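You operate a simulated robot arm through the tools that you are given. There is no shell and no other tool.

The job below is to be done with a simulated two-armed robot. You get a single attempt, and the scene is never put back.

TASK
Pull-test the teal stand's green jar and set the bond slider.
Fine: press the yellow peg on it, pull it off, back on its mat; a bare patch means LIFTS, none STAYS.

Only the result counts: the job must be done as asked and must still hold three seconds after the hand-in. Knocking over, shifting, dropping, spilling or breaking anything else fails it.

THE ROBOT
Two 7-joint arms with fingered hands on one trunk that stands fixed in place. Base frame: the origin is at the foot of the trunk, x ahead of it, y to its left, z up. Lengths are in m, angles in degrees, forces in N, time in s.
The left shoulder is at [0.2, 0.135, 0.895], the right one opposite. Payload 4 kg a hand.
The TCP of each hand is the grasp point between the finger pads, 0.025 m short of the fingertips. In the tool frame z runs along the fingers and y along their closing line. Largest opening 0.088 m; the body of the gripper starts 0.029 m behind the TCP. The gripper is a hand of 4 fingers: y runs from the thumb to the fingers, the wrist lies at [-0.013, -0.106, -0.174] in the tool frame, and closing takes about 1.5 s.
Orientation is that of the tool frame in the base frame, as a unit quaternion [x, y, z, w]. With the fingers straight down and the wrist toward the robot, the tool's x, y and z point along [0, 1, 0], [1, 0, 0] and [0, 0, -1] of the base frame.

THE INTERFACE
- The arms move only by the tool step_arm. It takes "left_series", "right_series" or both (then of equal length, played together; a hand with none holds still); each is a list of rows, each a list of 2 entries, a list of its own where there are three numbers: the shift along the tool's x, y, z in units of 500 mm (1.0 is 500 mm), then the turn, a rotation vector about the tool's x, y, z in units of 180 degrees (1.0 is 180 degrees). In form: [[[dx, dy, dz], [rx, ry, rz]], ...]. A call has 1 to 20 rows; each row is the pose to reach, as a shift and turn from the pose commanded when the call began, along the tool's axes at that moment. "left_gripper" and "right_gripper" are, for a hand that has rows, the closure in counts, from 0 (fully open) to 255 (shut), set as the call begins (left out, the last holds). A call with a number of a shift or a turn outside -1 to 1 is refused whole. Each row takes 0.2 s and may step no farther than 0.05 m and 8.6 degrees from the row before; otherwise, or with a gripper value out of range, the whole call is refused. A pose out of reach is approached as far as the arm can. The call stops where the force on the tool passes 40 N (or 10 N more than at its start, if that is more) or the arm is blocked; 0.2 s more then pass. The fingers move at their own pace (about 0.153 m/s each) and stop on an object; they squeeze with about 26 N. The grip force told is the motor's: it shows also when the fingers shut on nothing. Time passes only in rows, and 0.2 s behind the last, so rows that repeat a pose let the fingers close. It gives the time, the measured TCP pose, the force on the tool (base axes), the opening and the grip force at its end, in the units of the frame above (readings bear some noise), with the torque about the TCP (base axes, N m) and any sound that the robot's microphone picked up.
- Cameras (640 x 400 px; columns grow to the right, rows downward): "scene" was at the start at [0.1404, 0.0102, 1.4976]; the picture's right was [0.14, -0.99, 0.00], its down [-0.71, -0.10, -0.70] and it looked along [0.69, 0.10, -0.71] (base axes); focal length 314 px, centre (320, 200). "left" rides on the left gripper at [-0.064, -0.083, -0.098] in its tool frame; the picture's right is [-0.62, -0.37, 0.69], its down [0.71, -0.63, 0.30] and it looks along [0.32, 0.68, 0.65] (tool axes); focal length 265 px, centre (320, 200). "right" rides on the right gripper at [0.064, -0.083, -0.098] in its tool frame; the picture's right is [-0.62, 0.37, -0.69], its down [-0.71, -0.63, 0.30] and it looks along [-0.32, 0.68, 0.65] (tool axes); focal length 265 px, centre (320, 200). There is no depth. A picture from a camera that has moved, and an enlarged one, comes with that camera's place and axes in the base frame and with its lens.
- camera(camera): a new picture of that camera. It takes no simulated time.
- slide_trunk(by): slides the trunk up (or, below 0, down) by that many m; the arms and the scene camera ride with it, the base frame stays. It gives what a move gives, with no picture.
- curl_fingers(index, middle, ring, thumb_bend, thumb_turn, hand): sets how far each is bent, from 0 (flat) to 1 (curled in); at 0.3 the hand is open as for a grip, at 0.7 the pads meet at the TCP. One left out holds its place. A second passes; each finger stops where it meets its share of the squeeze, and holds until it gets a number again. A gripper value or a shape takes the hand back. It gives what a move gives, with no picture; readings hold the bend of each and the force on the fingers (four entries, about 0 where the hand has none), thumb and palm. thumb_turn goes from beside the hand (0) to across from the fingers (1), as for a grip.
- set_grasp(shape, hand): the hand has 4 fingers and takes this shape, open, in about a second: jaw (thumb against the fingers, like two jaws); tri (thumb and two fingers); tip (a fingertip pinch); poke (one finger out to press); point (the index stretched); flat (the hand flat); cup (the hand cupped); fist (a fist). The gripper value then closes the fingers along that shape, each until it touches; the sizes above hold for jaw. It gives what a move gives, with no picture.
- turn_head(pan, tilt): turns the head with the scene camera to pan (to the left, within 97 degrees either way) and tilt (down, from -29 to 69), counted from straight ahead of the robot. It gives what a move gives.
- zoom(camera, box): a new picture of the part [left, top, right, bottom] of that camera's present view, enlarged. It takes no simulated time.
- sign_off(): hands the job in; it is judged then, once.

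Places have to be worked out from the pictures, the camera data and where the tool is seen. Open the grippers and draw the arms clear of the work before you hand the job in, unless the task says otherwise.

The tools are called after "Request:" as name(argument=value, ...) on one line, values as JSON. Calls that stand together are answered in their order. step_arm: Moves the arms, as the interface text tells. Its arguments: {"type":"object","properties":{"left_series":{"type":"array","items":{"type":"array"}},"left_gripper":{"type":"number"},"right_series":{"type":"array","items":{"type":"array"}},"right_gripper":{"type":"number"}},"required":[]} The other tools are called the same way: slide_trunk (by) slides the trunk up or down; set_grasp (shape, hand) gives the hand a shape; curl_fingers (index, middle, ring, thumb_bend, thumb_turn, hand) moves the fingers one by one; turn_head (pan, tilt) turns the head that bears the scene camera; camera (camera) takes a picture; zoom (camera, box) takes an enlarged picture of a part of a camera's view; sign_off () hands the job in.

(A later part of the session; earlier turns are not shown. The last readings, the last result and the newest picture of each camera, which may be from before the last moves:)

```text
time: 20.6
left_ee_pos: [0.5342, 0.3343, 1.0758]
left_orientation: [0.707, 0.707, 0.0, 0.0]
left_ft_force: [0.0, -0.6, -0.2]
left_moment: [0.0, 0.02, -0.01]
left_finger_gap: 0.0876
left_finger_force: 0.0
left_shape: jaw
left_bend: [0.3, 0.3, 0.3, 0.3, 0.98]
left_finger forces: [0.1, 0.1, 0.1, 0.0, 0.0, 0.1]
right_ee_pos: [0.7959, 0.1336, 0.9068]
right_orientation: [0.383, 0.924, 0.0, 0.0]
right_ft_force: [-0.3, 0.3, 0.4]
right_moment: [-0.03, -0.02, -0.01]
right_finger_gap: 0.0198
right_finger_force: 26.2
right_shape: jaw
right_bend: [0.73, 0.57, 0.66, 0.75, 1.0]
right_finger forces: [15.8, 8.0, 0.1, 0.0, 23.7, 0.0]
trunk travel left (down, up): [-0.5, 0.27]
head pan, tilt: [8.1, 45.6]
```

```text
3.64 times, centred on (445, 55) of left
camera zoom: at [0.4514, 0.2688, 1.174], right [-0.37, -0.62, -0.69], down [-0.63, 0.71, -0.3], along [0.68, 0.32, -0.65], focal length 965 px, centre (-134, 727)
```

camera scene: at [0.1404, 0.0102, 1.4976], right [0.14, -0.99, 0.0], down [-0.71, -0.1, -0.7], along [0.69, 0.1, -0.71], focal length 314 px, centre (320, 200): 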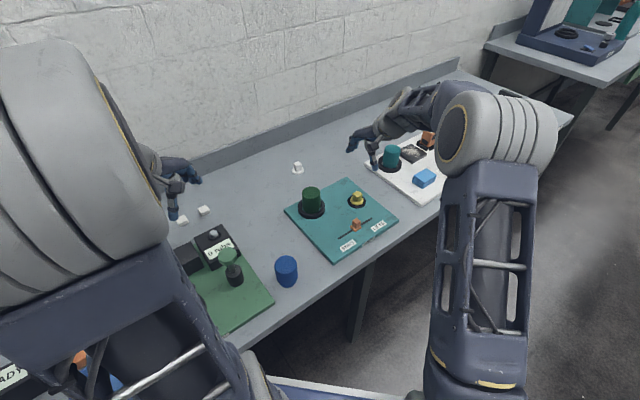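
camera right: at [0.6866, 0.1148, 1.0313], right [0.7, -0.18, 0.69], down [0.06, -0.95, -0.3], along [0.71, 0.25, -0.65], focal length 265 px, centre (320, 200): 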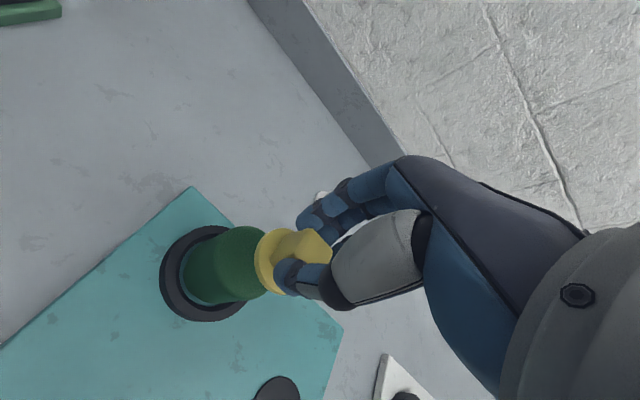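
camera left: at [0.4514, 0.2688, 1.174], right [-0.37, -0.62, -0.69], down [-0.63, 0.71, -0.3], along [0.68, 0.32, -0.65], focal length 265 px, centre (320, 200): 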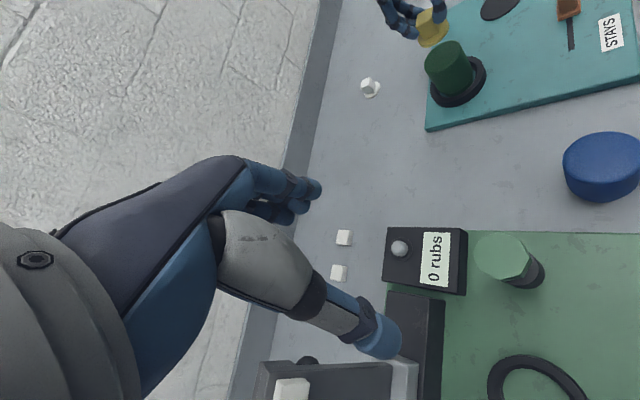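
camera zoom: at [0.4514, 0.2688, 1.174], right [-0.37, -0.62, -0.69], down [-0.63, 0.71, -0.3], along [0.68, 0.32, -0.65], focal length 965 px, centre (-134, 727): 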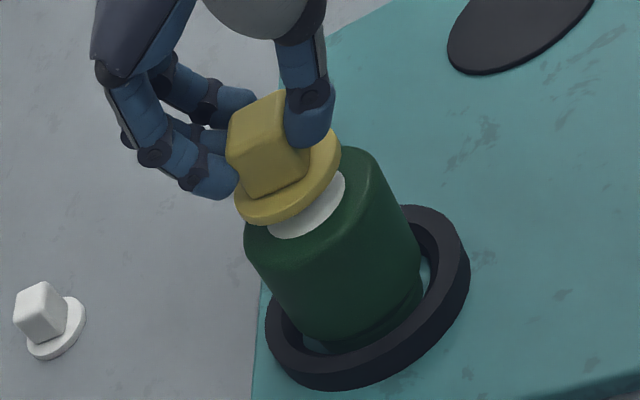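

A white bare patch shows on the jar's top under the peg, so the result points to LIFTS. I raise further and travel back over the mat, aiming the disc (about 7 mm thumb-side of the TCP) at the mat's centre.

Request:
step_arm(right_series=[[[0, 0, -0.03], [0, 0, 0]], [[0, 0, -0.06], [0, 0, 0]], [[-0.05, -0.0215, -0.06], [0, 0, 0]], [[-0.105, -0.045, -0.06], [0, 0, 0]], [[-0.16, -0.069, -0.06], [0, 0, 0]], [[-0.215, -0.0925, -0.06], [0, 0, 0]], [[-0.255, -0.11, -0.06], [0, 0, 0]], [[-0.2687, -0.1159, -0.06], [0, 0, 0]], [[-0.2687, -0.1159, -0.06], [0, 0, 0]]])

Request:
zoom(camera="scene", box=[290, 145, 390, 225])

Request:
camera(camera="right")

Request:
zoom(camera="left", box=[370, 0, 520, 110])

```text
time: 22.6
left_ee_pos: [0.5342, 0.3343, 1.0761]
left_orientation: [0.707, 0.707, 0.0, 0.0]
left_ft_force: [0.4, 0.6, -0.4]
left_moment: [0.0, -0.04, -0.04]
left_finger_gap: 0.0876
left_finger_force: 0.0
left_shape: jaw
left_bend: [0.3, 0.3, 0.3, 0.3, 0.98]
left_finger forces: [0.0, 0.1, 0.0, 0.0, 0.0, 0.1]
right_ee_pos: [0.8507, -0.0034, 0.9345]
right_orientation: [0.383, 0.924, 0.0, 0.0]
right_ft_force: [1.0, -0.2, -0.6]
right_moment: [0.01, 0.03, 0.04]
right_finger_gap: 0.0198
right_finger_force: 25.9
right_shape: jaw
right_bend: [0.73, 0.57, 0.66, 0.75, 1.0]
right_finger forces: [15.7, 8.0, 0.0, 0.0, 23.7, 0.2]
trunk travel left (down, up): [-0.5, 0.27]
head pan, tilt: [8.1, 45.6]
```

```text
5.00 times, centred on (340, 185) of scene
camera zoom: at [0.1405, 0.0102, 1.4976], right [0.14, -0.99, 0.0], down [-0.71, -0.1, -0.7], along [0.69, 0.1, -0.71], focal length 1569 px, centre (220, 275)
```

zoom: 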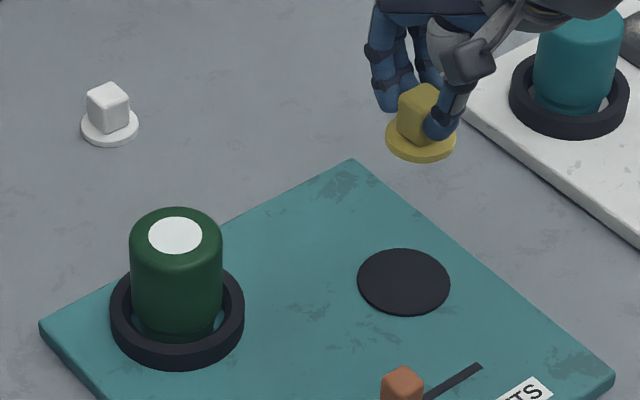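

```text
taken
camera right: at [0.746, -0.0167, 1.0327], right [0.7, -0.18, 0.69], down [0.06, -0.95, -0.3], along [0.71, 0.25, -0.65], focal length 265 px, centre (320, 200)
```

right: 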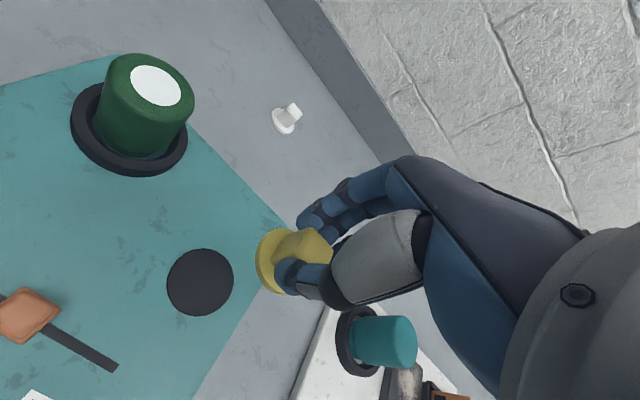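

```text
3.64 times, centred on (445, 55) of left
camera zoom: at [0.4514, 0.2688, 1.174], right [-0.37, -0.62, -0.69], down [-0.63, 0.71, -0.3], along [0.68, 0.32, -0.65], focal length 965 px, centre (-134, 727)
```

zoom: 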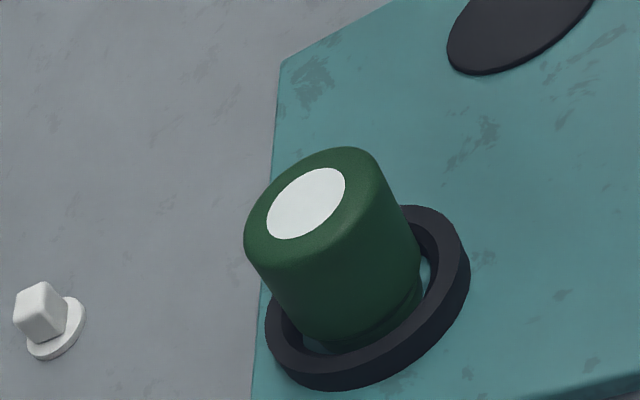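

A clear bare white patch is on the jar top: LIFTS. The disc projects over the mat's centre, so I lower to just above it.

Request:
step_arm(right_series=[[[0, 0, 0.05], [0, 0, 0]], [[0, 0, 0.1], [0, 0, 0]], [[0, 0, 0.15], [0, 0, 0]], [[0, 0, 0.185], [0, 0, 0]], [[0, 0, 0.2], [0, 0, 0]], [[0, 0, 0.2], [0, 0, 0]]])

Request:
zoom(camera="scene", box=[330, 165, 390, 215])

Request:
zoom(camera="right", box=[200, 160, 400, 370])

```text
time: 24.0
left_ee_pos: [0.5336, 0.3346, 1.0752]
left_orientation: [0.707, 0.708, -0.001, 0.0]
left_ft_force: [0.3, 0.1, -1.2]
left_moment: [0.01, -0.03, -0.03]
left_finger_gap: 0.0874
left_finger_force: 0.0
left_shape: jaw
left_bend: [0.3, 0.3, 0.3, 0.3, 0.98]
left_finger forces: [0.2, 0.0, 0.1, 0.1, 0.0, 0.0]
right_ee_pos: [0.8486, -0.0042, 0.835]
right_orientation: [0.383, 0.924, 0.0, 0.0]
right_ft_force: [0.3, 0.3, -1.1]
right_moment: [-0.01, 0.01, -0.01]
right_finger_gap: 0.02
right_finger_force: 26.3
right_shape: jaw
right_bend: [0.73, 0.57, 0.66, 0.75, 1.0]
right_finger forces: [15.6, 8.0, 0.0, 0.0, 23.5, 0.0]
trunk travel left (down, up): [-0.5, 0.27]
head pan, tilt: [8.1, 45.6]
```

```text
8.00 times, centred on (360, 190) of scene
camera zoom: at [0.1405, 0.0102, 1.4976], right [0.14, -0.99, 0.0], down [-0.71, -0.1, -0.7], along [0.69, 0.1, -0.71], focal length 2510 px, centre (0, 280)
```

zoom: 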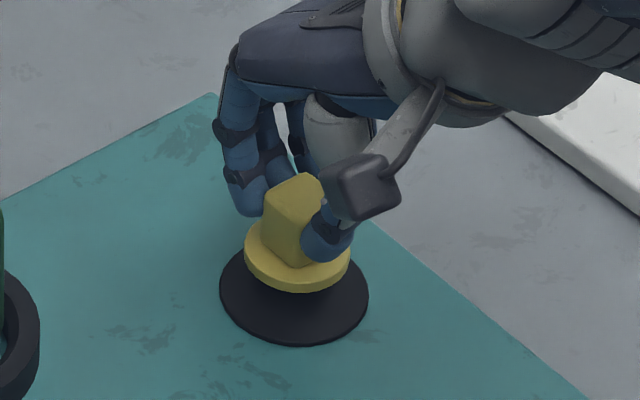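

```text
1.90 times, centred on (300, 265) of right
camera zoom: at [0.7445, -0.0163, 0.9342], right [0.7, -0.18, 0.69], down [0.06, -0.95, -0.3], along [0.71, 0.25, -0.65], focal length 506 px, centre (358, 76)
```

zoom: 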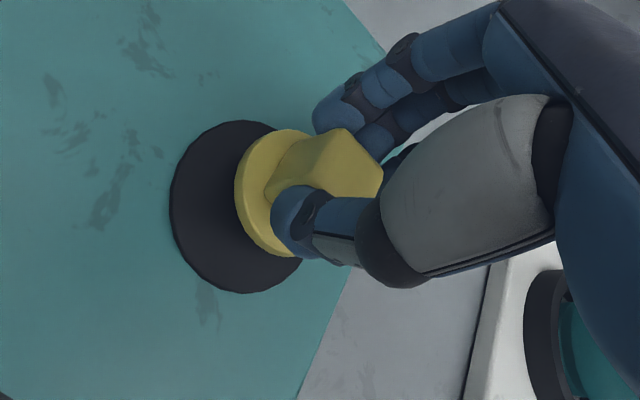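

The disc hangs about 1 cm above the mat, centred. I lower on in small rows until it touches.

Request:
step_arm(right_series=[[[0, 0, 0.004], [0, 0, 0]], [[0, 0, 0.008], [0, 0, 0]], [[0, 0, 0.012], [0, 0, 0]], [[0, 0, 0.015], [0, 0, 0]], [[0, 0, 0.018], [0, 0, 0]], [[0, 0, 0.018], [0, 0, 0]]])

Request:
zoom(camera="scene", box=[330, 165, 390, 215])

```text
time: 25.4
left_ee_pos: [0.5332, 0.3334, 1.0761]
left_orientation: [0.707, 0.707, -0.001, -0.001]
left_ft_force: [0.3, 0.4, -0.4]
left_moment: [0.04, 0.01, -0.03]
left_finger_gap: 0.0876
left_finger_force: 0.0
left_shape: jaw
left_bend: [0.3, 0.3, 0.3, 0.3, 0.98]
left_finger forces: [0.1, 0.0, 0.0, 0.1, 0.0, 0.1]
right_ee_pos: [0.8493, -0.0031, 0.8278]
right_orientation: [0.383, 0.924, 0.0, 0.0]
right_ft_force: [-0.4, 0.0, -0.3]
right_moment: [0.02, 0.02, -0.02]
right_finger_gap: 0.0198
right_finger_force: 25.9
right_shape: jaw
right_bend: [0.73, 0.57, 0.66, 0.75, 1.0]
right_finger forces: [15.6, 8.0, 0.1, 0.0, 23.5, 0.0]
trunk travel left (down, up): [-0.5, 0.27]
head pan, tilt: [8.1, 45.6]
```

```text
8.00 times, centred on (360, 190) of scene
camera zoom: at [0.1405, 0.0102, 1.4976], right [0.14, -0.99, 0.0], down [-0.71, -0.1, -0.7], along [0.69, 0.1, -0.71], focal length 2510 px, centre (0, 280)
```

zoom: 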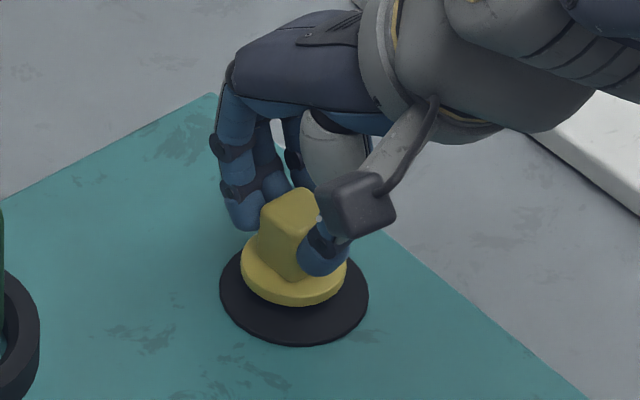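

Still not touching. I continue down in 1 mm rows.

Request:
step_arm(right_series=[[[0, 0, 0.002], [0, 0, 0]], [[0, 0, 0.004], [0, 0, 0]], [[0, 0, 0.006], [0, 0, 0]], [[0, 0, 0.008], [0, 0, 0]], [[0, 0, 0.008], [0, 0, 0]]])

```text
time: 26.6
left_ee_pos: [0.5341, 0.3347, 1.0763]
left_orientation: [0.707, 0.707, 0.0, 0.0]
left_ft_force: [0.2, 0.4, 0.4]
left_moment: [0.0, -0.04, -0.01]
left_finger_gap: 0.0873
left_finger_force: 0.0
left_shape: jaw
left_bend: [0.3, 0.3, 0.3, 0.3, 0.98]
left_finger forces: [0.1, 0.0, 0.0, 0.0, 0.0, 0.1]
right_ee_pos: [0.849, -0.0041, 0.8226]
right_orientation: [0.382, 0.924, 0.001, 0.0]
right_ft_force: [0.1, -0.2, -1.1]
right_moment: [0.0, 0.03, 0.0]
right_finger_gap: 0.0197
right_finger_force: 26.1
right_shape: jaw
right_bend: [0.73, 0.57, 0.66, 0.75, 1.0]
right_finger forces: [15.6, 7.9, 0.0, 0.0, 23.6, 0.1]
trunk travel left (down, up): [-0.5, 0.27]
head pan, tilt: [8.1, 45.6]
```

Request:
step_arm(right_series=[[[0, 0, 0.002], [0, 0, 0]], [[0, 0, 0.004], [0, 0, 0]], [[0, 0, 0.004], [0, 0, 0]]])

Request:
zoom(camera="scene", box=[330, 165, 390, 215])

```text
time: 27.4
left_ee_pos: [0.5342, 0.3344, 1.077]
left_orientation: [0.707, 0.707, 0.0, 0.0]
left_ft_force: [-0.1, 0.1, -0.6]
left_moment: [-0.02, 0.01, -0.02]
left_finger_gap: 0.0876
left_finger_force: 0.1
left_shape: jaw
left_bend: [0.3, 0.3, 0.3, 0.3, 0.98]
left_finger forces: [0.0, 0.0, 0.0, 0.0, 0.0, 0.0]
right_ee_pos: [0.8496, -0.0035, 0.8213]
right_orientation: [0.382, 0.924, 0.0, 0.001]
right_ft_force: [-0.2, -0.6, 6.2]
right_moment: [-0.02, 0.06, -0.02]
right_finger_gap: 0.0198
right_finger_force: 25.5
right_shape: jaw
right_bend: [0.73, 0.57, 0.66, 0.75, 1.0]
right_finger forces: [15.6, 8.1, 0.0, 0.0, 24.8, 0.1]
trunk travel left (down, up): [-0.5, 0.27]
head pan, tilt: [8.1, 45.6]
```

```text
8.00 times, centred on (360, 190) of scene
camera zoom: at [0.1402, 0.0102, 1.4977], right [0.14, -0.99, 0.0], down [-0.71, -0.1, -0.7], along [0.69, 0.1, -0.71], focal length 2510 px, centre (0, 280)
```

zoom: 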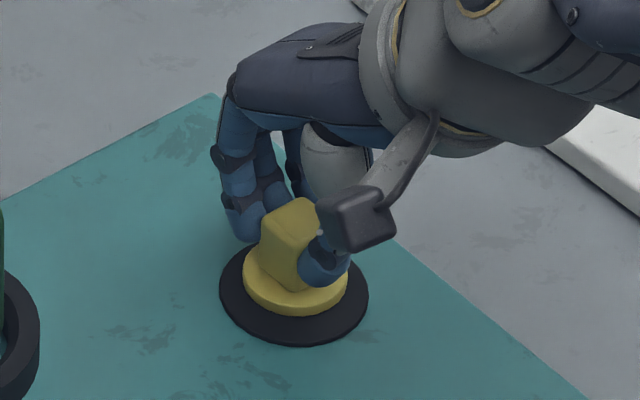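

The peg is back on its mat, centred, with 6 N contact. I open the fingers moderately first.

Request:
step_arm(right_series=[[[0, 0, -0.001], [0, 0, 0]], [[0, 0, -0.001], [0, 0, 0]], [[0, 0, -0.001], [0, 0, 0]], [[0, 0, -0.001], [0, 0, 0]], [[0, 0, -0.001], [0, 0, 0]]], right_gripper=130)

Request:
zoom(camera="scene", box=[330, 165, 390, 215])

Request:
zoom(camera="right", box=[200, 160, 400, 370])

```text
time: 28.6
left_ee_pos: [0.5339, 0.3339, 1.0765]
left_orientation: [0.708, 0.707, 0.0, 0.0]
left_ft_force: [-0.5, -0.3, 1.0]
left_moment: [0.0, -0.02, 0.02]
left_finger_gap: 0.0874
left_finger_force: 0.1
left_shape: jaw
left_bend: [0.3, 0.3, 0.3, 0.3, 0.98]
left_finger forces: [0.1, 0.0, 0.1, 0.0, 0.0, 0.0]
right_ee_pos: [0.8486, -0.0027, 0.8228]
right_orientation: [0.383, 0.924, -0.001, 0.0]
right_ft_force: [-0.1, -0.8, -0.3]
right_moment: [0.03, -0.01, 0.03]
right_finger_gap: 0.0425
right_finger_force: 0.1
right_shape: jaw
right_bend: [0.74, 0.45, 0.42, 0.7, 1.0]
right_finger forces: [0.0, 0.0, 0.0, 0.1, 0.0, 0.0]
trunk travel left (down, up): [-0.5, 0.27]
head pan, tilt: [8.1, 45.6]
```

```text
8.00 times, centred on (360, 190) of scene
camera zoom: at [0.1405, 0.0102, 1.4976], right [0.14, -0.99, 0.0], down [-0.71, -0.1, -0.7], along [0.69, 0.1, -0.71], focal length 2510 px, centre (0, 280)
```

zoom: 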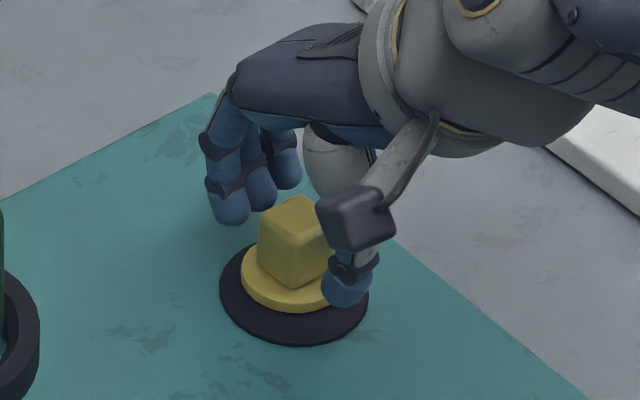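

```text
1.90 times, centred on (300, 265) of right
camera zoom: at [0.7445, -0.0162, 0.9202], right [0.7, -0.18, 0.69], down [0.06, -0.95, -0.3], along [0.71, 0.25, -0.65], focal length 506 px, centre (358, 76)
```

zoom: 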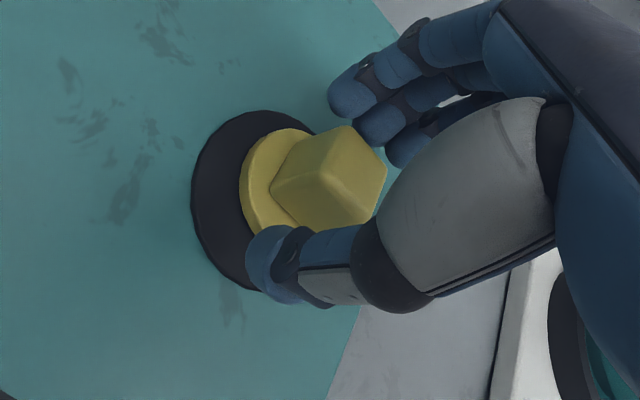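

The peg stands free on the mat. I open fully, then rise straight up.

Request:
step_arm(right_series=[[[0, 0, 0], [0, 0, 0]], [[0, 0, 0], [0, 0, 0]], [[0, 0, 0], [0, 0, 0]], [[0, 0, -0.01], [0, 0, 0]], [[0, 0, -0.04], [0, 0, 0]], [[0, 0, -0.1], [0, 0, 0]], [[0, 0, -0.16], [0, 0, 0]], [[0, 0, -0.22], [0, 0, 0]], [[0, 0, -0.22], [0, 0, 0]]], right_gripper=0)

Request:
zoom(camera="scene", box=[310, 165, 410, 265])

Request:
camera(camera="right")

```text
time: 30.6
left_ee_pos: [0.5344, 0.3343, 1.0759]
left_orientation: [0.707, 0.707, 0.0, 0.0]
left_ft_force: [-1.0, -1.2, -1.2]
left_moment: [0.0, 0.01, -0.01]
left_finger_gap: 0.0878
left_finger_force: 0.1
left_shape: jaw
left_bend: [0.3, 0.3, 0.3, 0.3, 0.98]
left_finger forces: [0.0, 0.0, 0.1, 0.0, 0.0, 0.1]
right_ee_pos: [0.8478, -0.0041, 0.9315]
right_orientation: [0.383, 0.924, 0.001, 0.0]
right_ft_force: [-0.6, 0.1, 1.0]
right_moment: [-0.01, 0.04, 0.0]
right_finger_gap: 0.088
right_finger_force: 0.0
right_shape: jaw
right_bend: [0.3, 0.3, 0.3, 0.3, 0.98]
right_finger forces: [0.1, 0.0, 0.0, 0.0, 0.1, 0.0]
trunk travel left (down, up): [-0.5, 0.27]
head pan, tilt: [8.1, 45.6]
```

```text
4.00 times, centred on (360, 215) of scene
camera zoom: at [0.1405, 0.0102, 1.4976], right [0.14, -0.99, 0.0], down [-0.71, -0.1, -0.7], along [0.69, 0.1, -0.71], focal length 1255 px, centre (160, 140)
```

zoom: 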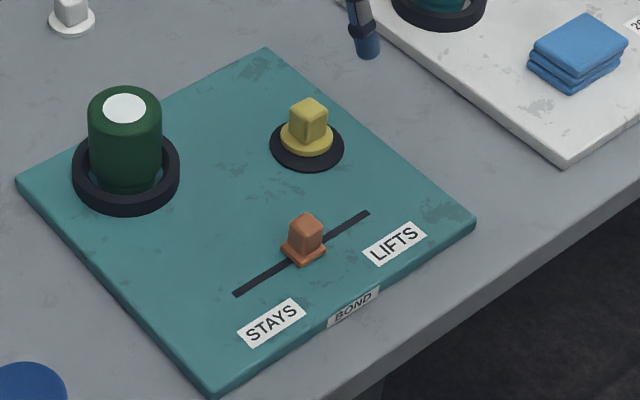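

```text
taken
camera right: at [0.744, -0.0163, 1.0302], right [0.7, -0.18, 0.69], down [0.06, -0.95, -0.3], along [0.71, 0.25, -0.65], focal length 265 px, centre (320, 200)
```

right: 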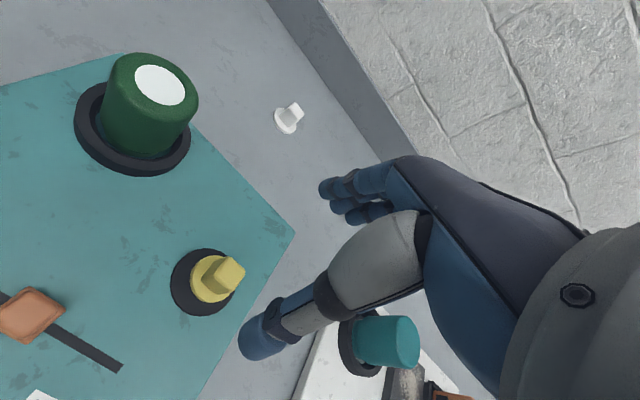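

The peg is back centred on its mat and the patch is plain. The slider knob sits mid-slot at about (0.7335, -0.0113); I move above it (offset 7 mm along tool y, as the grip closes thumb-side) at the same height.

Request:
step_arm(right_series=[[[0.03, -0.03, 0], [0, 0, 0]], [[0.07, -0.07, 0], [0, 0, 0]], [[0.11, -0.115, 0], [0, 0, 0]], [[0.14, -0.145, 0], [0, 0, 0]], [[0.152, -0.1577, 0], [0, 0, 0]], [[0.152, -0.1577, 0.05], [0, 0, 0]], [[0.152, -0.1577, 0.1], [0, 0, 0]], [[0.152, -0.1577, 0.15], [0, 0, 0]], [[0.152, -0.1577, 0.15], [0, 0, 0]]])

Request:
zoom(camera="scene", box=[310, 165, 410, 265])

Request:
camera(camera="right")

```text
time: 32.6
left_ee_pos: [0.5346, 0.3329, 1.0744]
left_orientation: [0.707, 0.707, 0.0, 0.001]
left_ft_force: [-0.4, -0.2, -0.2]
left_moment: [0.01, 0.01, -0.02]
left_finger_gap: 0.0876
left_finger_force: 0.0
left_shape: jaw
left_bend: [0.3, 0.3, 0.3, 0.3, 0.98]
left_finger forces: [0.0, 0.0, 0.0, 0.0, 0.0, 0.0]
right_ee_pos: [0.7412, -0.0062, 0.8551]
right_orientation: [0.382, 0.924, 0.0, 0.0]
right_ft_force: [0.0, 0.0, 0.1]
right_moment: [0.0, -0.02, 0.02]
right_finger_gap: 0.0881
right_finger_force: 0.1
right_shape: jaw
right_bend: [0.3, 0.3, 0.3, 0.3, 0.98]
right_finger forces: [0.1, 0.1, 0.0, 0.1, 0.1, 0.0]
trunk travel left (down, up): [-0.5, 0.27]
head pan, tilt: [8.1, 45.6]
```

```text
4.00 times, centred on (360, 215) of scene
camera zoom: at [0.1404, 0.0102, 1.4976], right [0.14, -0.99, 0.0], down [-0.71, -0.1, -0.7], along [0.69, 0.1, -0.71], focal length 1255 px, centre (160, 140)
```

zoom: 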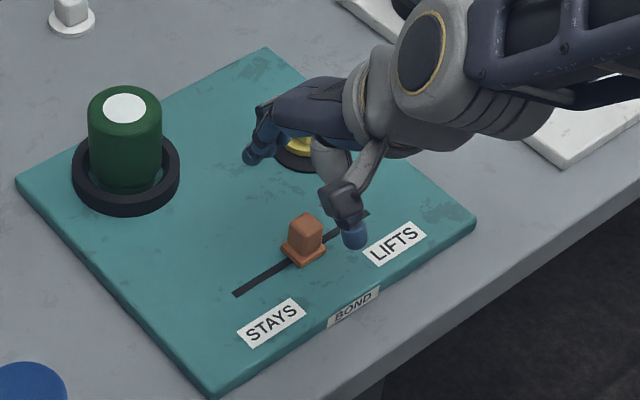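

```text
taken
camera right: at [0.6362, -0.0192, 0.9531], right [0.7, -0.18, 0.69], down [0.06, -0.95, -0.3], along [0.71, 0.25, -0.65], focal length 265 px, centre (320, 200)
```

right: 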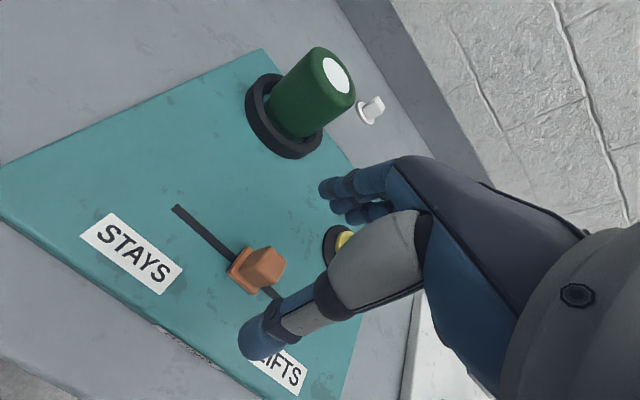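

The knob is on the intended grip line. I lower 32 mm to TCP z≈0.823 with the hand open.

Request:
step_arm(right_series=[[[0, 0, 0.02], [0, 0, 0]], [[0, 0, 0.04], [0, 0, 0]], [[0, 0, 0.055], [0, 0, 0]], [[0, 0, 0.063], [0, 0, 0]], [[0, 0, 0.063], [0, 0, 0]]])

Request:
zoom(camera="scene", box=[330, 190, 390, 240])

Request:
camera(camera="right")

```text
time: 33.8
left_ee_pos: [0.5336, 0.334, 1.0768]
left_orientation: [0.707, 0.707, 0.0, 0.0]
left_ft_force: [0.0, 0.0, 0.1]
left_moment: [0.03, 0.0, 0.02]
left_finger_gap: 0.0874
left_finger_force: 0.0
left_shape: jaw
left_bend: [0.3, 0.3, 0.3, 0.3, 0.98]
left_finger forces: [0.0, 0.0, 0.0, 0.1, 0.0, 0.1]
right_ee_pos: [0.7398, -0.0047, 0.8244]
right_orientation: [0.383, 0.924, 0.0, 0.0]
right_ft_force: [0.6, 0.8, -0.2]
right_moment: [0.0, 0.01, 0.01]
right_finger_gap: 0.088
right_finger_force: 0.0
right_shape: jaw
right_bend: [0.3, 0.3, 0.3, 0.3, 0.98]
right_finger forces: [0.0, 0.1, 0.1, 0.1, 0.0, 0.0]
trunk travel left (down, up): [-0.5, 0.27]
head pan, tilt: [8.1, 45.6]
```

```text
8.00 times, centred on (360, 215) of scene
camera zoom: at [0.1404, 0.0102, 1.4976], right [0.14, -0.99, 0.0], down [-0.71, -0.1, -0.7], along [0.69, 0.1, -0.71], focal length 2510 px, centre (0, 80)
```

zoom: 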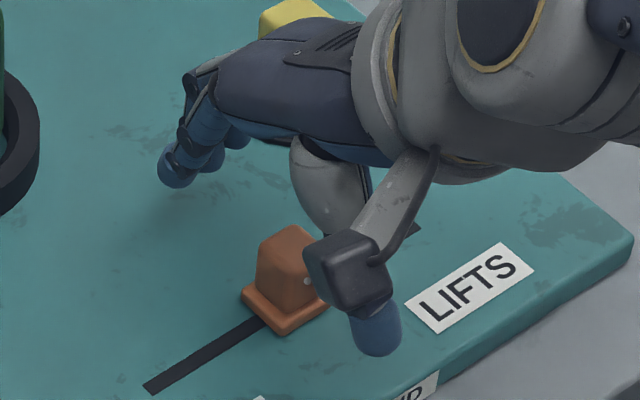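

```text
taken
camera right: at [0.6351, -0.0181, 0.9233], right [0.7, -0.18, 0.69], down [0.06, -0.95, -0.3], along [0.71, 0.25, -0.65], focal length 265 px, centre (320, 200)
```

right: 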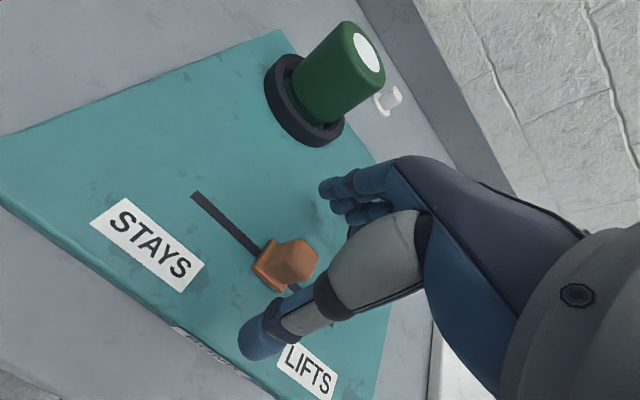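

Clear around the knob. I close on it.

Request:
step_arm(right_series=[[[0, 0, 0], [0, 0, 0]], [[0, 0, 0], [0, 0, 0]], [[0, 0, 0], [0, 0, 0]], [[0, 0, 0], [0, 0, 0]], [[0, 0, 0], [0, 0, 0]], [[0, 0, 0], [0, 0, 0]], [[0, 0, 0], [0, 0, 0]], [[0, 0, 0], [0, 0, 0]], [[0, 0, 0], [0, 0, 0]]], right_gripper=240)

Request:
zoom(camera="scene", box=[330, 190, 390, 240])

Request:
zoom(camera="right", box=[200, 160, 400, 370])

```text
time: 35.8
left_ee_pos: [0.5341, 0.334, 1.0756]
left_orientation: [0.707, 0.707, 0.0, 0.0]
left_ft_force: [-0.2, 0.3, 0.5]
left_moment: [0.01, 0.02, 0.0]
left_finger_gap: 0.0878
left_finger_force: 0.1
left_shape: jaw
left_bend: [0.3, 0.3, 0.3, 0.3, 0.98]
left_finger forces: [0.0, 0.0, 0.0, 0.1, 0.0, 0.0]
right_ee_pos: [0.7406, -0.0059, 0.8258]
right_orientation: [0.383, 0.924, 0.0, 0.0]
right_ft_force: [-2.4, -2.5, 3.7]
right_moment: [-0.05, 0.1, -0.01]
right_finger_gap: 0.0068
right_finger_force: 0.1
right_shape: jaw
right_bend: [0.71, 0.65, 0.66, 0.67, 1.0]
right_finger forces: [1.3, 1.4, 0.0, 0.0, 6.4, 0.1]
trunk travel left (down, up): [-0.5, 0.27]
head pan, tilt: [8.1, 45.6]
```

```text
8.00 times, centred on (360, 215) of scene
camera zoom: at [0.1403, 0.0101, 1.4976], right [0.14, -0.99, 0.0], down [-0.71, -0.1, -0.7], along [0.69, 0.1, -0.71], focal length 2510 px, centre (0, 80)
```

zoom: 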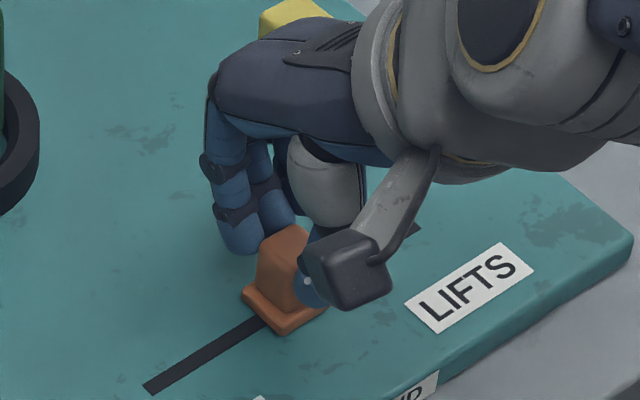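

```text
1.90 times, centred on (300, 265) of right
camera zoom: at [0.635, -0.0182, 0.9235], right [0.7, -0.18, 0.69], down [0.06, -0.95, -0.3], along [0.71, 0.25, -0.65], focal length 506 px, centre (358, 76)
```

zoom: 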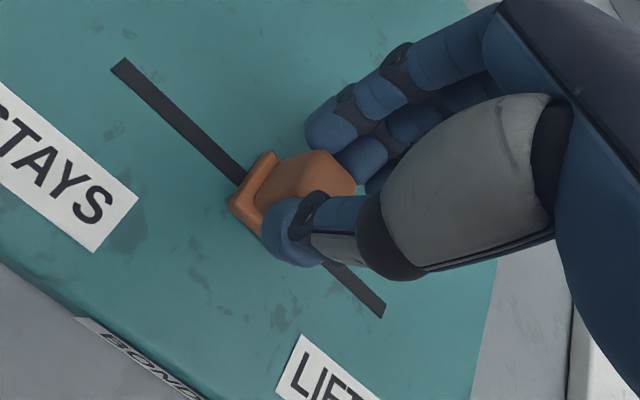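

The knob is held lightly (thumb 6 N). I tighten fully and slide 10 mm toward LIFTS (−tool x) to see if it follows.

Request:
step_arm(right_series=[[[0, 0, 0], [0, 0, 0]], [[0, 0, 0], [0, 0, 0]], [[-0.005, 0, 0], [0, 0, 0]], [[-0.01, 0, 0], [0, 0, 0]], [[-0.015, 0, 0], [0, 0, 0]], [[-0.02, 0, 0], [0, 0, 0]]], right_gripper=255)

Request:
zoom(camera="scene", box=[330, 190, 390, 240])

Request:
zoom(camera="right", box=[200, 160, 400, 370])

```text
time: 37.2
left_ee_pos: [0.5327, 0.3327, 1.076]
left_orientation: [0.707, 0.707, 0.0, 0.0]
left_ft_force: [0.4, -0.1, 0.0]
left_moment: [0.01, 0.0, 0.02]
left_finger_gap: 0.0877
left_finger_force: 0.2
left_shape: jaw
left_bend: [0.3, 0.3, 0.3, 0.3, 0.98]
left_finger forces: [0.0, 0.0, 0.1, 0.0, 0.1, 0.0]
right_ee_pos: [0.7465, -0.0119, 0.8249]
right_orientation: [0.383, 0.924, -0.001, -0.001]
right_ft_force: [-7.6, -7.8, -3.8]
right_moment: [-0.17, 0.17, 0.0]
right_finger_gap: 0.008
right_finger_force: 26.3
right_shape: jaw
right_bend: [0.72, 0.65, 0.7, 0.69, 1.0]
right_finger forces: [12.3, 6.3, 0.1, 0.0, 29.6, 0.0]
trunk travel left (down, up): [-0.5, 0.27]
head pan, tilt: [8.1, 45.6]
```

```text
8.00 times, centred on (360, 215) of scene
camera zoom: at [0.1403, 0.01, 1.4975], right [0.14, -0.99, 0.0], down [-0.71, -0.1, -0.7], along [0.69, 0.1, -0.71], focal length 2510 px, centre (0, 80)
```

zoom: 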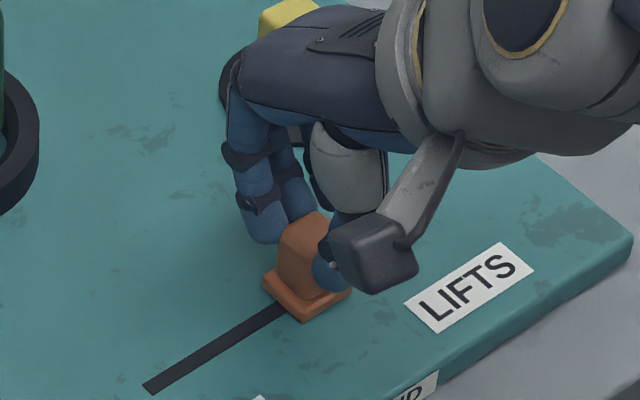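

```text
1.90 times, centred on (300, 265) of right
camera zoom: at [0.6421, -0.0256, 0.9236], right [0.7, -0.18, 0.69], down [0.06, -0.95, -0.3], along [0.71, 0.25, -0.65], focal length 506 px, centre (358, 76)
```

zoom: 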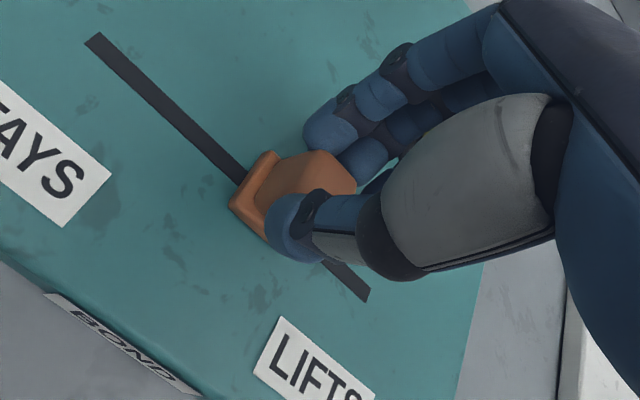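

The knob follows along the slot with almost no drag; the sideways 10 N is just grip imbalance. I slide 25 mm further, easing 2 mm toward the thumb.

Request:
step_arm(right_series=[[[-0.005, -0.001, 0], [0, 0, 0]], [[-0.01, -0.002, 0], [0, 0, 0]], [[-0.015, -0.003, 0], [0, 0, 0]], [[-0.02, -0.004, 0], [0, 0, 0]], [[-0.025, -0.004, 0], [0, 0, 0]], [[-0.03, -0.004, 0], [0, 0, 0]], [[-0.035, -0.004, 0], [0, 0, 0]], [[-0.04, -0.004, 0], [0, 0, 0]], [[-0.045, -0.004, 0], [0, 0, 0]], [[-0.05, -0.004, 0], [0, 0, 0]], [[-0.05, -0.004, 0], [0, 0, 0]]])

Request:
zoom(camera="scene", box=[330, 180, 402, 240])

Request:
zoom(camera="right", box=[200, 160, 400, 370])

```text
time: 39.6
left_ee_pos: [0.5344, 0.3338, 1.0766]
left_orientation: [0.708, 0.707, 0.0, 0.0]
left_ft_force: [0.1, -1.1, -0.6]
left_moment: [0.0, 0.02, 0.01]
left_finger_gap: 0.0877
left_finger_force: 0.0
left_shape: jaw
left_bend: [0.3, 0.3, 0.3, 0.3, 0.98]
left_finger forces: [0.1, 0.0, 0.0, 0.0, 0.0, 0.0]
right_ee_pos: [0.7636, -0.031, 0.8253]
right_orientation: [0.383, 0.924, 0.0, -0.001]
right_ft_force: [-2.2, -1.8, -2.0]
right_moment: [0.01, 0.04, 0.0]
right_finger_gap: 0.0082
right_finger_force: 26.1
right_shape: jaw
right_bend: [0.72, 0.64, 0.7, 0.7, 1.0]
right_finger forces: [15.6, 8.6, 0.0, 0.1, 26.5, 0.0]
trunk travel left (down, up): [-0.5, 0.27]
head pan, tilt: [8.1, 45.6]
```

```text
6.67 times, centred on (366, 210) of scene
camera zoom: at [0.1404, 0.0101, 1.4976], right [0.14, -0.99, 0.0], down [-0.71, -0.1, -0.7], along [0.69, 0.1, -0.71], focal length 2092 px, centre (13, 133)
```

zoom: 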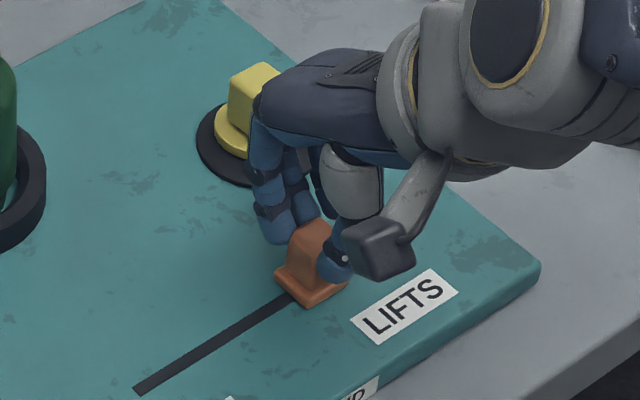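

```text
1.90 times, centred on (300, 265) of right
camera zoom: at [0.6588, -0.0442, 0.9234], right [0.7, -0.18, 0.69], down [0.06, -0.95, -0.3], along [0.71, 0.25, -0.65], focal length 506 px, centre (358, 76)
```

zoom: 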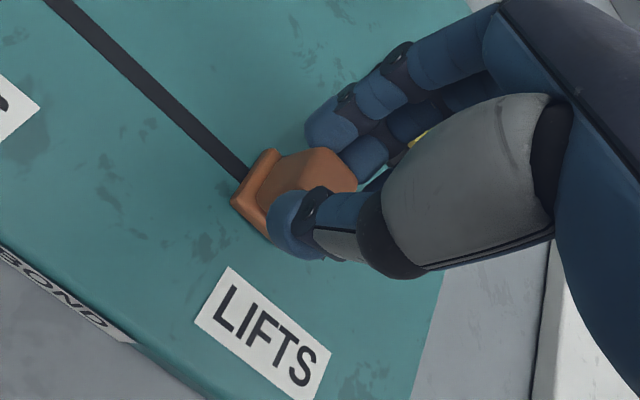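

The knob is about 35 mm from the middle with ~28 mm of slot left and no resistance. I slide 10 mm more and check for an end stop.

Request:
step_arm(right_series=[[[-0.004, 0, 0], [0, 0, 0]], [[-0.008, 0, 0], [0, 0, 0]], [[-0.012, 0, 0], [0, 0, 0]], [[-0.016, 0, 0], [0, 0, 0]], [[-0.02, 0, 0], [0, 0, 0]], [[-0.02, 0, 0], [0, 0, 0]]])

Request:
zoom(camera="scene", box=[330, 180, 402, 240])

Request:
camera(camera="right")

```text
time: 41.0
left_ee_pos: [0.534, 0.3332, 1.0761]
left_orientation: [0.707, 0.707, 0.0, 0.0]
left_ft_force: [0.1, -0.2, -1.2]
left_moment: [0.02, -0.04, 0.01]
left_finger_gap: 0.0878
left_finger_force: 0.0
left_shape: jaw
left_bend: [0.3, 0.3, 0.3, 0.3, 0.98]
left_finger forces: [0.0, 0.0, 0.0, 0.0, 0.0, 0.1]
right_ee_pos: [0.7704, -0.0389, 0.8254]
right_orientation: [0.382, 0.924, 0.0, 0.0]
right_ft_force: [-0.5, 0.0, -3.4]
right_moment: [0.0, -0.02, -0.02]
right_finger_gap: 0.008
right_finger_force: 25.7
right_shape: jaw
right_bend: [0.72, 0.64, 0.7, 0.71, 1.0]
right_finger forces: [16.2, 9.1, 0.1, 0.1, 25.5, 0.0]
trunk travel left (down, up): [-0.5, 0.27]
head pan, tilt: [8.1, 45.6]
```

```text
6.67 times, centred on (366, 210) of scene
camera zoom: at [0.1406, 0.0102, 1.4975], right [0.14, -0.99, 0.0], down [-0.71, -0.1, -0.7], along [0.69, 0.1, -0.71], focal length 2092 px, centre (13, 133)
```

zoom: 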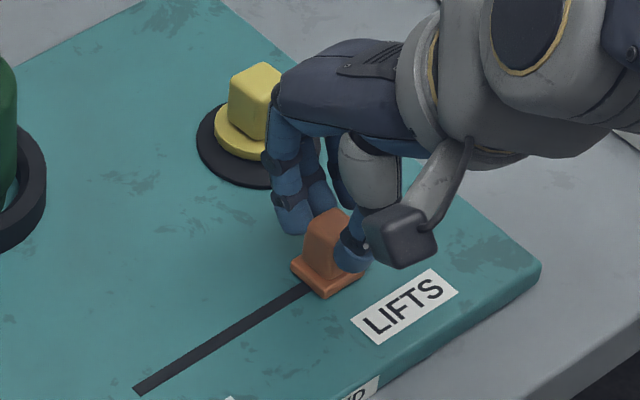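

```text
taken
camera right: at [0.6657, -0.0515, 0.9236], right [0.7, -0.18, 0.69], down [0.06, -0.95, -0.3], along [0.71, 0.25, -0.65], focal length 265 px, centre (320, 200)
```

right: 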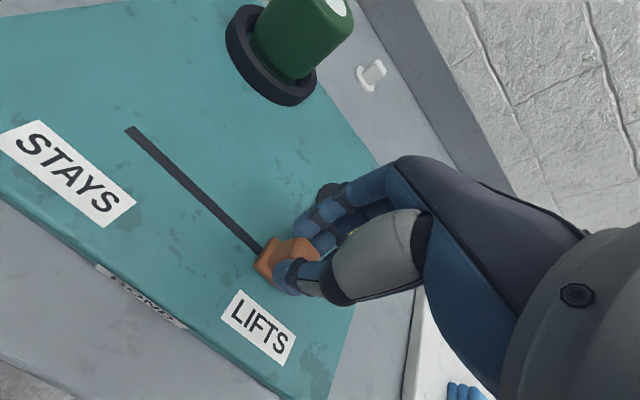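

Still free. I slide a further 6 mm in 1 mm rows, watching for an end stop.

Request:
step_arm(right_series=[[[-0.002, 0, 0], [0, 0, 0]], [[-0.004, 0, 0], [0, 0, 0]], [[-0.006, 0, 0], [0, 0, 0]], [[-0.008, 0, 0], [0, 0, 0]], [[-0.01, 0, 0], [0, 0, 0]], [[-0.012, 0, 0], [0, 0, 0]], [[-0.012, 0, 0], [0, 0, 0]]])

Request:
zoom(camera="scene", box=[330, 180, 402, 240])

```text
time: 42.6
left_ee_pos: [0.5337, 0.3349, 1.0767]
left_orientation: [0.707, 0.707, 0.0, -0.001]
left_ft_force: [-0.4, -0.1, -0.1]
left_moment: [-0.02, 0.0, 0.01]
left_finger_gap: 0.0875
left_finger_force: 0.1
left_shape: jaw
left_bend: [0.3, 0.3, 0.3, 0.3, 0.98]
left_finger forces: [0.0, 0.0, 0.0, 0.1, 0.1, 0.1]
right_ee_pos: [0.7738, -0.0438, 0.8261]
right_orientation: [0.383, 0.924, 0.0, 0.0]
right_ft_force: [-2.4, -2.0, -3.6]
right_moment: [-0.02, 0.02, -0.02]
right_finger_gap: 0.008
right_finger_force: 26.0
right_shape: jaw
right_bend: [0.72, 0.64, 0.7, 0.71, 1.0]
right_finger forces: [15.2, 8.4, 0.0, 0.0, 26.7, 0.0]
trunk travel left (down, up): [-0.5, 0.27]
head pan, tilt: [8.1, 45.6]
```

```text
6.67 times, centred on (366, 210) of scene
camera zoom: at [0.1405, 0.0101, 1.4975], right [0.14, -0.99, 0.0], down [-0.71, -0.1, -0.7], along [0.69, 0.1, -0.71], focal length 2092 px, centre (13, 133)
```

zoom: 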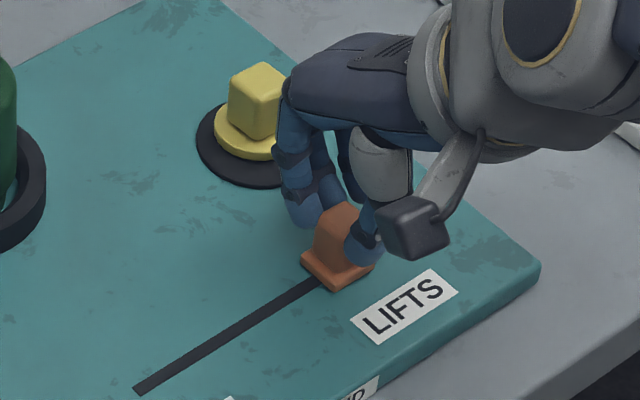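

Still no stop; the knob's far edge is about at the slot's end. I push 5 mm more.

Request:
step_arm(right_series=[[[-0.002, 0, 0], [0, 0, 0]], [[-0.004, 0, 0], [0, 0, 0]], [[-0.006, 0, 0], [0, 0, 0]], [[-0.008, 0, 0], [0, 0, 0]], [[-0.01, 0, 0], [0, 0, 0]], [[-0.01, 0, 0], [0, 0, 0]]])

Request:
zoom(camera="scene", box=[330, 180, 402, 240])

```text
time: 44.0
left_ee_pos: [0.5334, 0.3344, 1.0769]
left_orientation: [0.707, 0.707, 0.0, 0.0]
left_ft_force: [-0.4, 0.2, -0.1]
left_moment: [0.01, 0.0, 0.0]
left_finger_gap: 0.0878
left_finger_force: 0.1
left_shape: jaw
left_bend: [0.3, 0.3, 0.3, 0.3, 0.98]
left_finger forces: [0.0, 0.0, 0.0, 0.1, 0.0, 0.0]
right_ee_pos: [0.7791, -0.0462, 0.8262]
right_orientation: [0.383, 0.924, -0.001, -0.001]
right_ft_force: [-3.6, -4.4, 0.7]
right_moment: [-0.09, 0.04, -0.05]
right_finger_gap: 0.0081
right_finger_force: 26.1
right_shape: jaw
right_bend: [0.72, 0.64, 0.7, 0.7, 1.0]
right_finger forces: [14.7, 8.2, 0.0, 0.0, 28.3, 0.0]
trunk travel left (down, up): [-0.5, 0.27]
head pan, tilt: [8.1, 45.6]
```

```text
6.67 times, centred on (366, 210) of scene
camera zoom: at [0.1403, 0.01, 1.4976], right [0.14, -0.99, 0.0], down [-0.71, -0.1, -0.7], along [0.69, 0.1, -0.71], focal length 2092 px, centre (13, 133)
```

zoom: 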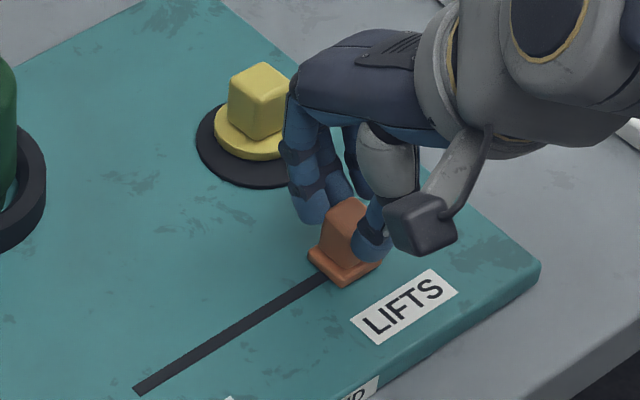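

The LIFTS label's centre lines up about 5 mm farther, near the slot's end. I slide the last 5 mm.

Request:
step_arm(right_series=[[[-0.002, -0.001, 0], [0, 0, 0]], [[-0.004, -0.002, 0], [0, 0, 0]], [[-0.006, -0.002, 0], [0, 0, 0]], [[-0.008, -0.002, 0], [0, 0, 0]], [[-0.01, -0.002, 0], [0, 0, 0]], [[-0.01, -0.002, 0], [0, 0, 0]]])

Request:
zoom(camera="scene", box=[330, 180, 402, 240])

```text
time: 45.4
left_ee_pos: [0.5348, 0.3349, 1.0762]
left_orientation: [0.708, 0.707, -0.001, -0.001]
left_ft_force: [0.3, -0.6, -0.3]
left_moment: [-0.01, -0.01, -0.02]
left_finger_gap: 0.088
left_finger_force: 0.1
left_shape: jaw
left_bend: [0.3, 0.3, 0.3, 0.3, 0.98]
left_finger forces: [0.1, 0.1, 0.0, 0.1, 0.0, 0.0]
right_ee_pos: [0.7804, -0.0496, 0.8261]
right_orientation: [0.381, 0.924, 0.0, 0.0]
right_ft_force: [-1.0, 2.8, -0.1]
right_moment: [0.07, -0.01, 0.03]
right_finger_gap: 0.0082
right_finger_force: 26.1
right_shape: jaw
right_bend: [0.72, 0.63, 0.7, 0.71, 1.0]
right_finger forces: [17.2, 10.1, 0.0, 0.1, 25.5, 0.0]
trunk travel left (down, up): [-0.5, 0.27]
head pan, tilt: [8.1, 45.6]
```

```text
6.67 times, centred on (366, 210) of scene
camera zoom: at [0.1404, 0.0103, 1.4976], right [0.14, -0.99, 0.0], down [-0.71, -0.1, -0.7], along [0.69, 0.1, -0.71], focal length 2092 px, centre (13, 133)
```

zoom: 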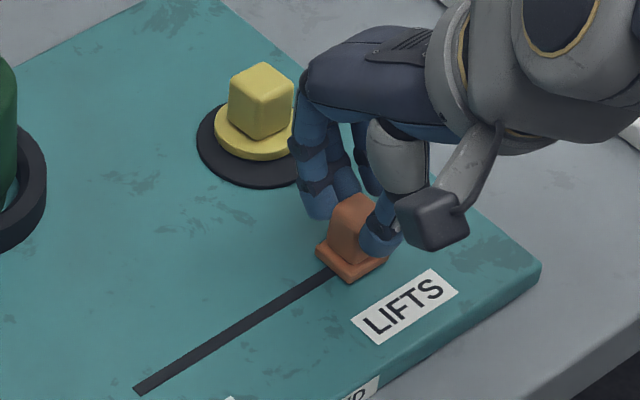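

A slight resistance (~2.7 N) against the travel appears, suggesting the end stop. I press 2 mm more to confirm.

Request:
step_arm(right_series=[[[-0.002, 0, 0], [0, 0, 0]], [[-0.004, 0, 0], [0, 0, 0]], [[-0.004, 0, 0], [0, 0, 0]]])

Request:
zoom(camera="scene", box=[330, 180, 402, 240])

```text
time: 46.2
left_ee_pos: [0.5339, 0.3333, 1.0761]
left_orientation: [0.707, 0.707, -0.001, 0.0]
left_ft_force: [0.5, 0.1, 0.2]
left_moment: [0.0, 0.0, 0.0]
left_finger_gap: 0.0876
left_finger_force: 0.0
left_shape: jaw
left_bend: [0.3, 0.3, 0.3, 0.3, 0.98]
left_finger forces: [0.1, 0.0, 0.0, 0.0, 0.0, 0.0]
right_ee_pos: [0.7813, -0.0509, 0.8247]
right_orientation: [0.382, 0.924, 0.0, -0.001]
right_ft_force: [-6.1, 7.7, -0.7]
right_moment: [0.2, 0.08, 0.04]
right_finger_gap: 0.0083
right_finger_force: 25.5
right_shape: jaw
right_bend: [0.72, 0.63, 0.7, 0.71, 1.0]
right_finger forces: [17.1, 10.2, 0.0, 0.0, 25.3, 0.0]
trunk travel left (down, up): [-0.5, 0.27]
head pan, tilt: [8.1, 45.6]
```

```text
6.67 times, centred on (366, 210) of scene
camera zoom: at [0.1403, 0.0104, 1.4976], right [0.14, -0.99, 0.0], down [-0.71, -0.1, -0.7], along [0.69, 0.1, -0.71], focal length 2092 px, centre (13, 133)
```

zoom: 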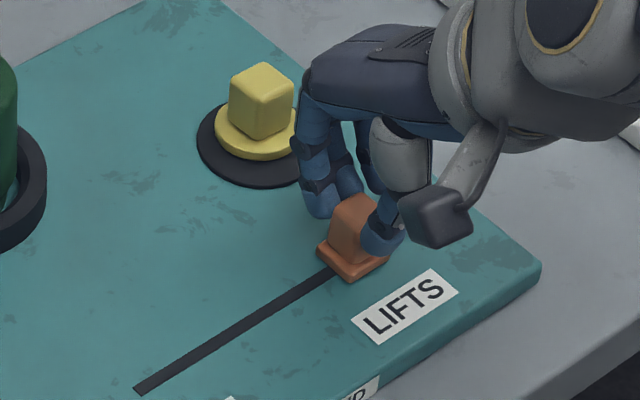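

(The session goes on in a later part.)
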